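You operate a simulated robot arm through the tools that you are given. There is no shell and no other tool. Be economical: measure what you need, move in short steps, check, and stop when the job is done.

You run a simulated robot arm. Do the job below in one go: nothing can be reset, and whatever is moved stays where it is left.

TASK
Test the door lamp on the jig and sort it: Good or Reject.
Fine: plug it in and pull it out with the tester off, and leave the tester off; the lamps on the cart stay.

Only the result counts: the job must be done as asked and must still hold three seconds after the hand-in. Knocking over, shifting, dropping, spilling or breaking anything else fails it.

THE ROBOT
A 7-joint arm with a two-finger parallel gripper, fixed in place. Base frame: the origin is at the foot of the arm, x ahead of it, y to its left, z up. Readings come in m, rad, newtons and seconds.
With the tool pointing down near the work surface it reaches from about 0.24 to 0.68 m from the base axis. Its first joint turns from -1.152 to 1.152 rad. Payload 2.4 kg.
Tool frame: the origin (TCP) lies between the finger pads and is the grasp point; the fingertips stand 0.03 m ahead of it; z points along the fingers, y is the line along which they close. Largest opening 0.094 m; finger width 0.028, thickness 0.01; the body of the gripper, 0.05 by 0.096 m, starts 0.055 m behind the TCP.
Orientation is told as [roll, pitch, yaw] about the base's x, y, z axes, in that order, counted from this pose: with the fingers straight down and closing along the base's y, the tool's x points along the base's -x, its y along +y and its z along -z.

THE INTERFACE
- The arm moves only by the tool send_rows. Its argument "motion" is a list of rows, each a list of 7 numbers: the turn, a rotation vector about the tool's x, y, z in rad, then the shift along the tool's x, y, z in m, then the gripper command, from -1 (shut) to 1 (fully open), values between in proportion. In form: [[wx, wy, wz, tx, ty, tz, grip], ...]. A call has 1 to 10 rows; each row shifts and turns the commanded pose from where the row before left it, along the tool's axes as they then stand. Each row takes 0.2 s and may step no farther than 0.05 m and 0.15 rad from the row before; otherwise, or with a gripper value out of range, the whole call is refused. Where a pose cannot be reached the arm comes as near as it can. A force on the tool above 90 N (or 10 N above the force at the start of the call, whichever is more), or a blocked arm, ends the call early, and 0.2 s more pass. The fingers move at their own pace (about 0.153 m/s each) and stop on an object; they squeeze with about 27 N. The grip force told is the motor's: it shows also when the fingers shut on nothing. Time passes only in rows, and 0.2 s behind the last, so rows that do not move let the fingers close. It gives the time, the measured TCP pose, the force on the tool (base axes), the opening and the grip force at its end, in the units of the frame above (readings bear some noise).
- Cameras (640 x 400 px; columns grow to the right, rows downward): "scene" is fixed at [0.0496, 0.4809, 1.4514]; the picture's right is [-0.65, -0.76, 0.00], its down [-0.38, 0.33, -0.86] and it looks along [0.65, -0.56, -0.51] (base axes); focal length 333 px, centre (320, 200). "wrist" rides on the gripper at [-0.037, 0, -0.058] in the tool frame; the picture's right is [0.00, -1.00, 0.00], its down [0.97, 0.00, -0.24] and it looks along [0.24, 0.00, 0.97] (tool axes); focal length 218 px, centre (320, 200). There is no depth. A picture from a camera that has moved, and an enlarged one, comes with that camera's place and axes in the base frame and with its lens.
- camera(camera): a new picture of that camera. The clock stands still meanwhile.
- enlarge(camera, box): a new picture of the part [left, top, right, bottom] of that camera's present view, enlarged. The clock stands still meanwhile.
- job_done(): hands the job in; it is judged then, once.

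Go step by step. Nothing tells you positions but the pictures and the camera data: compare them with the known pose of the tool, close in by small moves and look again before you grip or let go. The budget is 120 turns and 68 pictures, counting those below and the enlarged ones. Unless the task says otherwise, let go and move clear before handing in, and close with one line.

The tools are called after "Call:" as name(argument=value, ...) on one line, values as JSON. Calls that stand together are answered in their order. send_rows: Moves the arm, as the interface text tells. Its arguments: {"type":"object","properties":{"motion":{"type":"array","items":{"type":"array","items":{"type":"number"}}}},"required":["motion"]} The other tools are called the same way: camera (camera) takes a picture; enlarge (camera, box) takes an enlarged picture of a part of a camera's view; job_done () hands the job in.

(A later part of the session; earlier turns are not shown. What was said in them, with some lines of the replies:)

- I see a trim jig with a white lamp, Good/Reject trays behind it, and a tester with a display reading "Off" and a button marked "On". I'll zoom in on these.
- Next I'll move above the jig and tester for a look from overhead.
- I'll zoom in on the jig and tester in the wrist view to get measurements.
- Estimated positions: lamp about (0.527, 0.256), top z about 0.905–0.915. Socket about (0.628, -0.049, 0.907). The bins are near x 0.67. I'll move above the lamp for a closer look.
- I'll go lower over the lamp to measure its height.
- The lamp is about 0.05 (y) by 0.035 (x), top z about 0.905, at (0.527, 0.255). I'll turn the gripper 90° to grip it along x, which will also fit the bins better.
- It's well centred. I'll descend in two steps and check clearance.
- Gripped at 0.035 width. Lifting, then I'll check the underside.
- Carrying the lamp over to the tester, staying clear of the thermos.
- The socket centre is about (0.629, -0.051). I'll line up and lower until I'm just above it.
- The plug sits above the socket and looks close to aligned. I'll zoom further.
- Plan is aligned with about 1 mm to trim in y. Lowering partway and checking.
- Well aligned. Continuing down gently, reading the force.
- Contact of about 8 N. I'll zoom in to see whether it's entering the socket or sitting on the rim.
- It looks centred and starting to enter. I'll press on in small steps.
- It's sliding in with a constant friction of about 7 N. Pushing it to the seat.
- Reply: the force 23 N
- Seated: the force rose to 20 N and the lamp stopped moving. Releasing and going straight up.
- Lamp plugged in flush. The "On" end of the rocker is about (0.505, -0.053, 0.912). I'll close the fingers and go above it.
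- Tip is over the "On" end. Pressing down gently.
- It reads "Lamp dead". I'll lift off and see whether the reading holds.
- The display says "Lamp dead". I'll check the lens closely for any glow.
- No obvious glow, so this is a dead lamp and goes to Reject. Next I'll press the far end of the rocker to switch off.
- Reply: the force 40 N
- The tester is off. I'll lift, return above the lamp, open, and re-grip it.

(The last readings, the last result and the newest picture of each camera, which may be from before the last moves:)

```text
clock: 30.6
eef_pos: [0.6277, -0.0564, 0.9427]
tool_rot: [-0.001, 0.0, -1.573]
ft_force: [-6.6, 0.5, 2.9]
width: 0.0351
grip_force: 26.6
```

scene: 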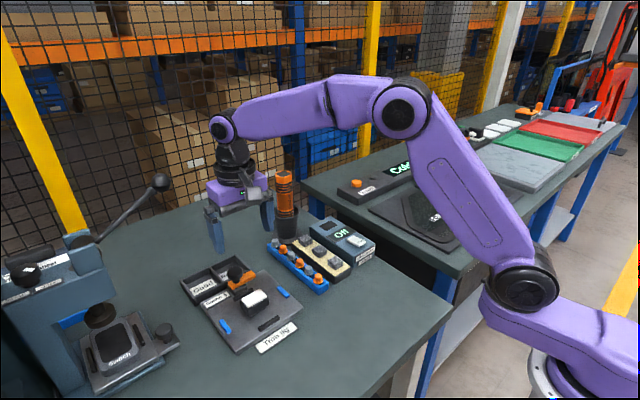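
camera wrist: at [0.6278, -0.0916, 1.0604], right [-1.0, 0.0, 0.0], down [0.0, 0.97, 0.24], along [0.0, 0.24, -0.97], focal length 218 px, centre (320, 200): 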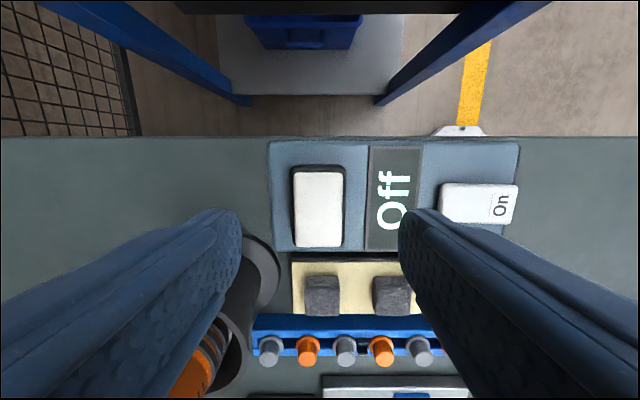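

Gripped at 0.035. Pulling straight up slowly.

Call:
send_rows(motion=[[0, 0, 0, 0, 0, -0.003, -1], [0, 0, 0, 0, 0, -0.004, -1], [0, 0, 0, 0, 0, -0.005, -1], [0, 0, 0, 0, 0, -0.01, -1], [0, 0, 0, 0, 0, -0.03, -1], [0, 0, 0, 0, 0, -0.04, -1], [0, 0, 0, 0, 0, 0, -1]])

Call:
enlarge(camera="scene", box=[260, 150, 400, 280])

```text
clock: 32.2
eef_pos: [0.6309, -0.0538, 1.0355]
tool_rot: [0.0, 0.001, -1.572]
ft_force: [-0.1, 0.4, 0.4]
width: 0.0348
grip_force: 27.0
```

```text
3.08 times, centred on (330, 215) of scene
camera zoom: at [0.0496, 0.4809, 1.4514], right [-0.65, -0.76, 0.0], down [-0.38, 0.33, -0.86], along [0.65, -0.56, -0.51], focal length 1024 px, centre (289, 154)
```

zoom: 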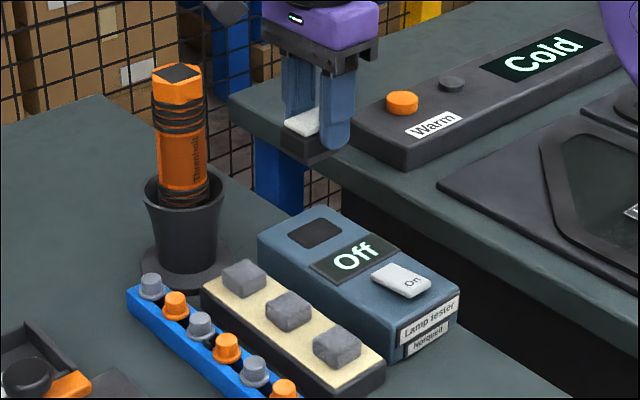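

The lamp came out cleanly, and the tester is off and hasn't moved. Carrying the lamp back over toward the Reject bin at about (0.673, 0.238).

Call:
send_rows(motion=[[0, 0, 0, 0, -0.045, -0.005, -1], [0, 0, 0, 0, -0.045, 0, -1], [0, 0, 0, 0.042, 0, 0, -1], [0, 0, 0, 0.042, 0, 0, -1], [0, 0, 0, 0.042, 0, 0, -1], [0, 0, 0, 0.042, 0, 0, -1], [0, 0, 0, 0.042, 0, 0, -1], [0, 0, 0, 0.042, 0, 0, -1], [0, 0, 0, 0.041, 0, 0, -1], [0, 0, 0, 0, 0, 0, -1]])

Call:
send_rows(motion=[[0, 0, 0, 0, 0.04, 0, -1], [0, 0, 0, 0, 0.04, 0, -1], [0, 0, 0, 0, 0.045, 0, -1], [0, 0, 0, 0, 0, 0, -1], [0, 0, 0, 0, 0, 0, -1]])

Call:
camera(camera="wrist")

Call:
enlarge(camera="scene", box=[160, 200, 300, 330])

```text
clock: 34.4
eef_pos: [0.5402, 0.24, 1.0426]
tool_rot: [-0.001, 0.001, -1.573]
ft_force: [0.5, -0.3, 0.3]
width: 0.0346
grip_force: 27.0
```

```text
clock: 35.6
eef_pos: [0.6401, 0.2396, 1.0392]
tool_rot: [-0.001, 0.001, -1.57]
ft_force: [0.5, 0.0, 0.4]
width: 0.0348
grip_force: 27.2
out of reach, approached as far as the arm can: row 3
```

```text
22 pictures are left
camera wrist: at [0.6416, 0.2022, 1.0973], right [-1.0, 0.0, 0.0], down [0.0, 0.97, 0.24], along [0.0, 0.24, -0.97], focal length 218 px, centre (320, 200)
```

wrist: 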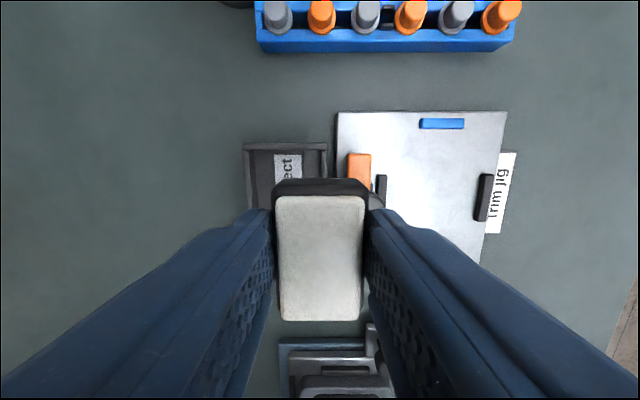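

```text
3.08 times, centred on (230, 265) of scene
camera zoom: at [0.0496, 0.4809, 1.4514], right [-0.65, -0.76, 0.0], down [-0.38, 0.33, -0.86], along [0.65, -0.56, -0.51], focal length 1024 px, centre (597, 0)
```

zoom: 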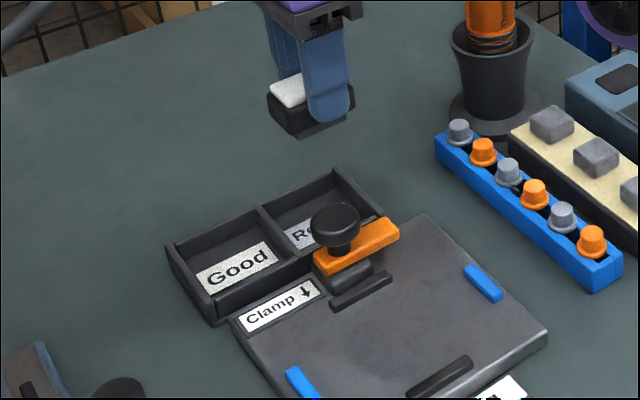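

Straight down reaches only about 0.68 radially. I'll tilt the fingers outward by about 0.27 rad to gain reach.

Call:
send_rows(motion=[[-0.14, 0, 0, 0, 0, 0, -1], [-0.14, 0, 0, 0, 0, 0, -1], [0, 0, 0, 0, 0, 0, -1], [0, 0, 0, 0, 0, 0, -1]])

```text
clock: 36.6
eef_pos: [0.6415, 0.2402, 1.0394]
tool_rot: [0.281, 0.0, -1.574]
ft_force: [0.1, 0.5, -0.6]
width: 0.0348
grip_force: 26.9
```

Call:
send_rows(motion=[[0, 0, 0, 0, 0.0202, 0.0058, -1], [0, 0, 0, 0, -0.011, 0.0384, -1], [0, 0, 0, 0, -0.0111, 0.0385, -1], [0, 0, 0, 0, 0, 0, -1], [0, 0, 0, 0, 0, 0, -1]])

Call:
enlarge(camera="scene", box=[180, 230, 270, 310])

Call:
camera(camera="wrist")

```text
clock: 37.8
eef_pos: [0.6647, 0.2376, 0.9603]
tool_rot: [0.282, 0.0, -1.571]
ft_force: [0.0, -0.1, -0.4]
width: 0.0349
grip_force: 26.7
```

```text
5.00 times, centred on (225, 270) of scene
camera zoom: at [0.0496, 0.4809, 1.4514], right [-0.65, -0.76, 0.0], down [-0.38, 0.33, -0.86], along [0.65, -0.56, -0.51], focal length 1663 px, centre (795, -150)
```

zoom: 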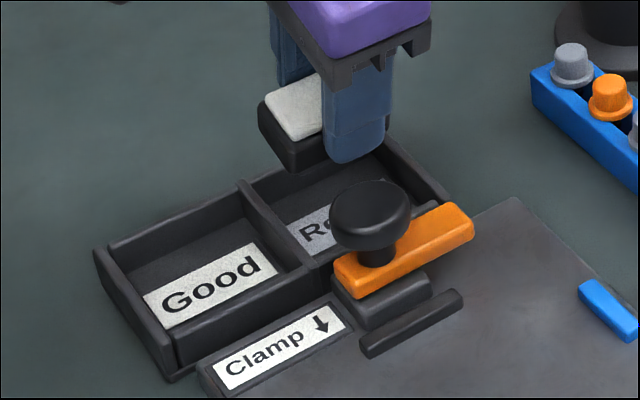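

```text
19 pictures are left
camera wrist: at [0.6497, 0.2015, 1.0153], right [-0.96, 0.0, -0.28], down [-0.07, 0.97, 0.23], along [0.27, 0.24, -0.93], focal length 218 px, centre (320, 200)
```

wrist: 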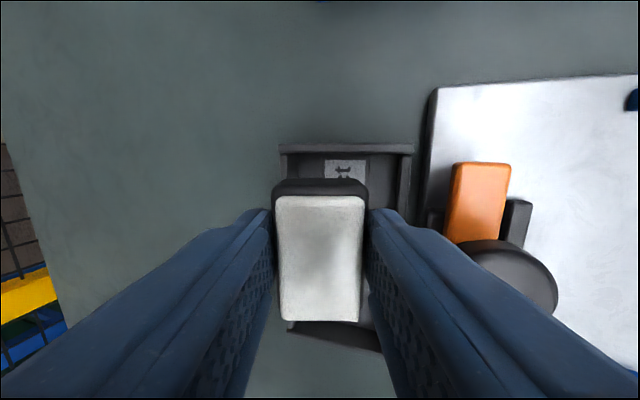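

The lamp is over the Reject bin. I'll trim x and y by -2 mm each and lower about 3 cm.

Call:
send_rows(motion=[[0, 0, 0, -0.002, -0.0019, -0.0006, -1], [0, 0, 0, 0, -0.004, 0.0144, -1], [0, 0, 0, 0, -0.0043, 0.0144, -1], [0, 0, 0, 0, 0, 0, -1], [0, 0, 0, 0, 0, 0, -1]])

Call:
enlarge(camera="scene", box=[180, 230, 270, 310])

Call:
camera(camera="wrist")

```text
clock: 39.0
eef_pos: [0.6596, 0.2369, 0.9291]
tool_rot: [0.278, 0.001, -1.571]
ft_force: [-0.5, -0.3, -0.2]
width: 0.0351
grip_force: 26.7
```

```text
5.00 times, centred on (225, 270) of scene
camera zoom: at [0.0496, 0.4809, 1.4514], right [-0.65, -0.76, 0.0], down [-0.38, 0.33, -0.86], along [0.65, -0.56, -0.51], focal length 1663 px, centre (795, -150)
```

zoom: 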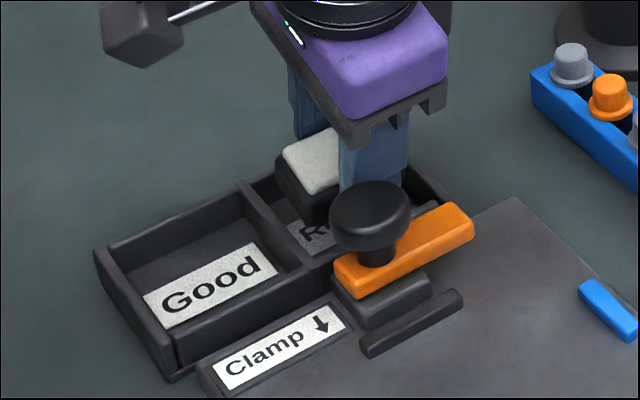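

```text
17 pictures are left
camera wrist: at [0.6447, 0.2, 0.9848], right [-0.96, 0.0, -0.28], down [-0.06, 0.97, 0.23], along [0.27, 0.24, -0.93], focal length 218 px, centre (320, 200)
```

wrist: 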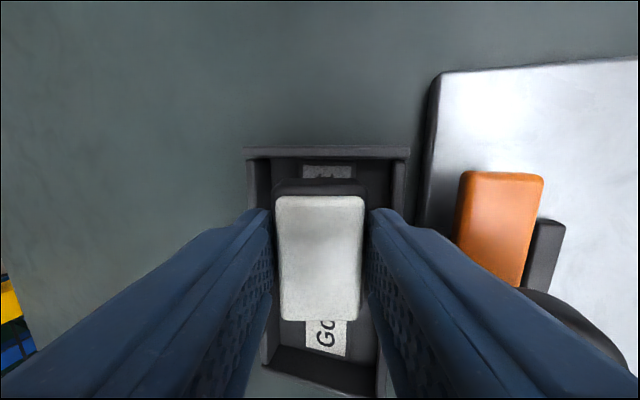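

It's inside the bin walls with clearance. Lowering another 1 cm and watching the force.

Call:
send_rows(motion=[[0, 0, 0, 0, -0.0014, 0.0048, -1], [0, 0, 0, 0, -0.0008, 0.0029, -1], [0, 0, 0, 0, 0, 0, -1]])

Call:
enlarge(camera="scene", box=[200, 245, 260, 300])

```text
clock: 39.8
eef_pos: [0.6604, 0.2373, 0.9217]
tool_rot: [0.281, 0.0, -1.574]
ft_force: [-0.8, 0.4, -0.5]
width: 0.0348
grip_force: 26.4
```

```text
7.27 times, centred on (230, 272) of scene
camera zoom: at [0.0496, 0.4809, 1.4514], right [-0.65, -0.76, 0.0], down [-0.38, 0.33, -0.86], along [0.65, -0.56, -0.51], focal length 2419 px, centre (974, -327)
```

zoom: 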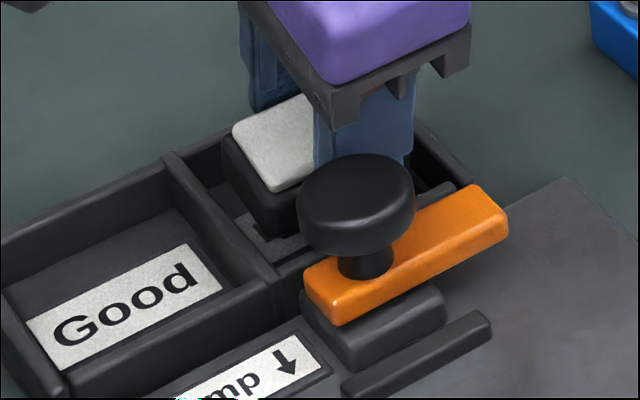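

Call:
send_rows(motion=[[0, 0, 0, 0, -0.0006, 0.0019, -1], [0, 0, 0, 0, -0.0006, 0.0019, -1], [0, 0, 0, 0, 0, 0, -1]])

Call:
enlarge(camera="scene", box=[200, 245, 260, 300])

```text
clock: 40.6
eef_pos: [0.6611, 0.2367, 0.918]
tool_rot: [0.28, 0.001, -1.571]
ft_force: [2.3, -2.0, 1.7]
width: 0.0348
grip_force: 27.4
```

```text
7.27 times, centred on (230, 272) of scene
camera zoom: at [0.0496, 0.4809, 1.4514], right [-0.65, -0.76, 0.0], down [-0.38, 0.33, -0.86], along [0.65, -0.56, -0.51], focal length 2419 px, centre (974, -327)
```

zoom: 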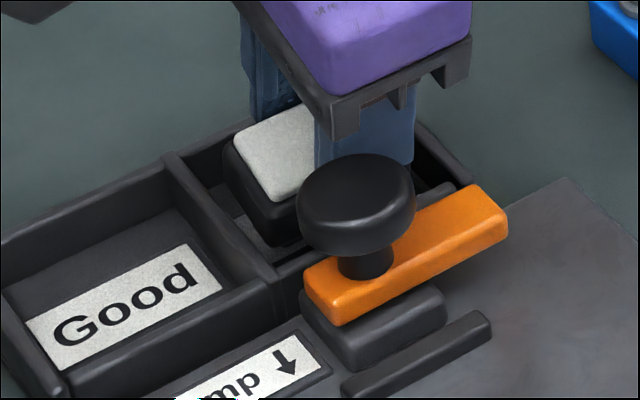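

Light contact with the floor. I'll back off 3 mm up and 2 mm outward, open slightly, then see how the lamp settles.

Call:
send_rows(motion=[[0, 0, 0, 0, 0.0027, -0.0023, -1], [0, 0, 0, 0, 0, 0, -1], [0, 0, 0, 0, 0, 0, -0.14], [0, 0, 0, 0, 0, 0, -0.12], [0, 0, 0, 0, 0, 0, -0.12]])

Call:
enlarge(camera="scene", box=[200, 245, 260, 300])

Call:
camera(camera="wrist")

```text
clock: 41.8
eef_pos: [0.6626, 0.2376, 0.9204]
tool_rot: [0.279, 0.001, -1.573]
ft_force: [1.4, 0.8, 1.2]
width: 0.0402
grip_force: 0.0
```

```text
7.27 times, centred on (230, 272) of scene
camera zoom: at [0.0497, 0.4809, 1.4514], right [-0.65, -0.76, 0.0], down [-0.38, 0.33, -0.86], along [0.65, -0.56, -0.51], focal length 2419 px, centre (974, -327)
```

zoom: 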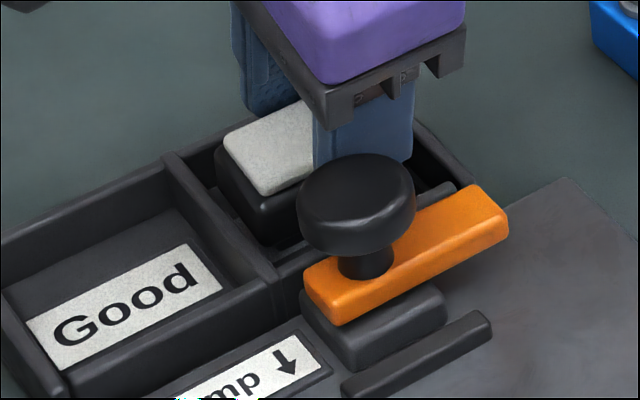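

```text
13 pictures are left
camera wrist: at [0.6476, 0.2007, 0.9756], right [-0.96, 0.0, -0.28], down [-0.07, 0.97, 0.23], along [0.27, 0.24, -0.93], focal length 218 px, centre (320, 200)
```

wrist: 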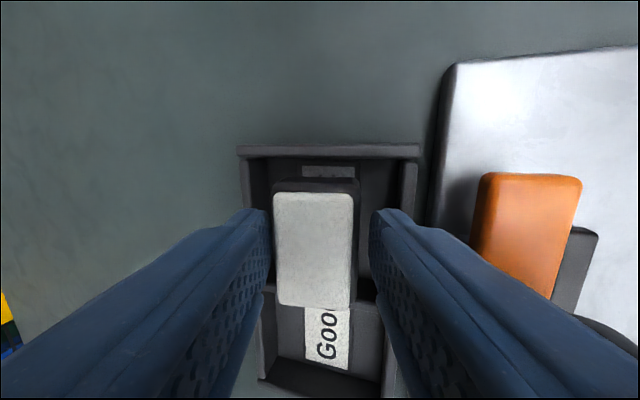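

The lamp is sitting flat in the Reject bin. Retreating slowly upward.

Call:
send_rows(motion=[[0, 0, 0, 0, 0.0009, -0.0049, -0.12], [0, 0, 0, 0, 0.0009, -0.0049, -0.12], [0, 0, 0, 0, 0.0009, -0.0049, -0.12], [0, 0, 0, 0, 0.0009, -0.0049, -0.12], [0, 0, 0, 0, 0.0009, -0.0049, -0.12], [0, 0, 0, 0, 0.0083, -0.0288, -0.12], [0, 0, 0, 0, 0.0083, -0.0288, -0.12], [0, 0, 0, 0, 0.0, -0.03, -0.12], [0, 0, 0, 0, 0, 0, 0]])

Call:
camera(camera="wrist")

Call:
camera(camera="scene")

Call:
enlarge(camera="scene", box=[170, 240, 300, 350])

```text
clock: 43.8
eef_pos: [0.6515, 0.2366, 1.0334]
tool_rot: [0.28, -0.001, -1.572]
ft_force: [-0.1, -0.5, 0.1]
width: 0.047
grip_force: 0.1
```

```text
12 pictures are left
camera wrist: at [0.6359, 0.1993, 1.0885], right [-0.96, 0.0, -0.28], down [-0.07, 0.97, 0.23], along [0.27, 0.24, -0.93], focal length 218 px, centre (320, 200)
```

wrist: 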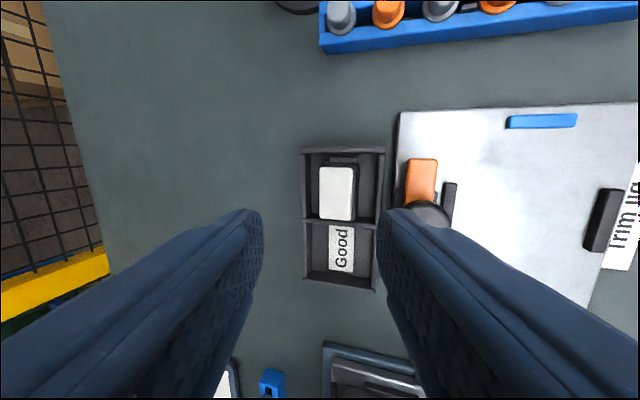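

```text
11 pictures are left
```

scene: 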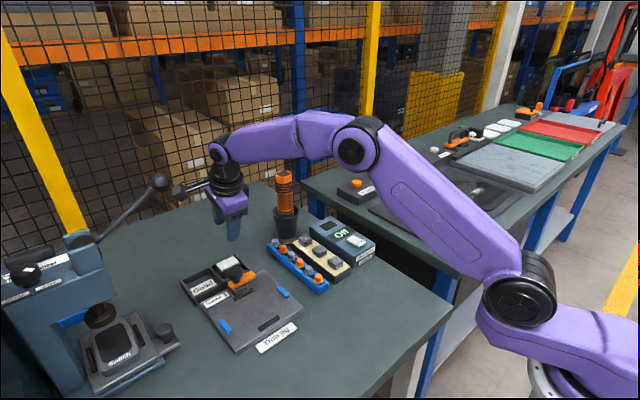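

```text
3.64 times, centred on (235, 295) of scene
camera zoom: at [0.0496, 0.4809, 1.4514], right [-0.65, -0.76, 0.0], down [-0.38, 0.33, -0.86], along [0.65, -0.56, -0.51], focal length 1210 px, centre (629, -146)
```

zoom: 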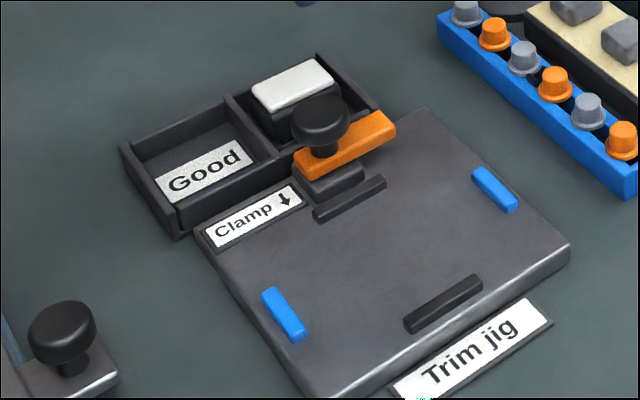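

The lamp is in Reject and the tester is off. One closer check that it isn't resting on the divider.

Call:
enlarge(camera="scene", box=[205, 245, 260, 290])

Call:
enlarge(camera="wrist", box=[290, 130, 400, 300])

```text
8.89 times, centred on (232, 268) of scene
camera zoom: at [0.0496, 0.4809, 1.4514], right [-0.65, -0.76, 0.0], down [-0.38, 0.33, -0.86], along [0.65, -0.56, -0.51], focal length 2957 px, centre (1098, -400)
```

zoom: 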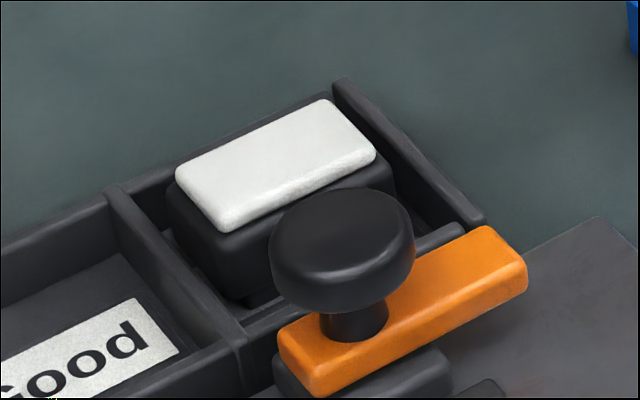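

```text
2.35 times, centred on (345, 215) of wrist
camera zoom: at [0.6359, 0.1993, 1.0885], right [-0.96, 0.0, -0.28], down [-0.07, 0.97, 0.23], along [0.27, 0.24, -0.93], focal length 514 px, centre (261, 165)
```

zoom: 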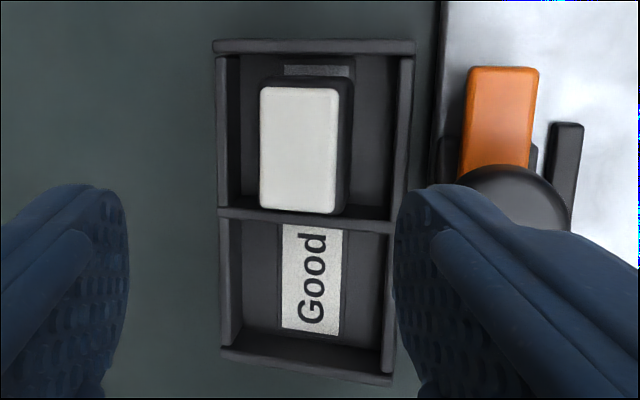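

The lamp lies flat on the floor of the Reject bin, clear of the divider. The tester is off, the hand is clear, and nothing else has moved, so I'm handing in.

Call:
job_done()

```text
The job is handed in.
```

The tester read "Lamp dead", so I put the lamp in the Reject bin. I plugged it in and pulled it out with the tester off, left the tester off, and didn't touch the lamps on the cart.
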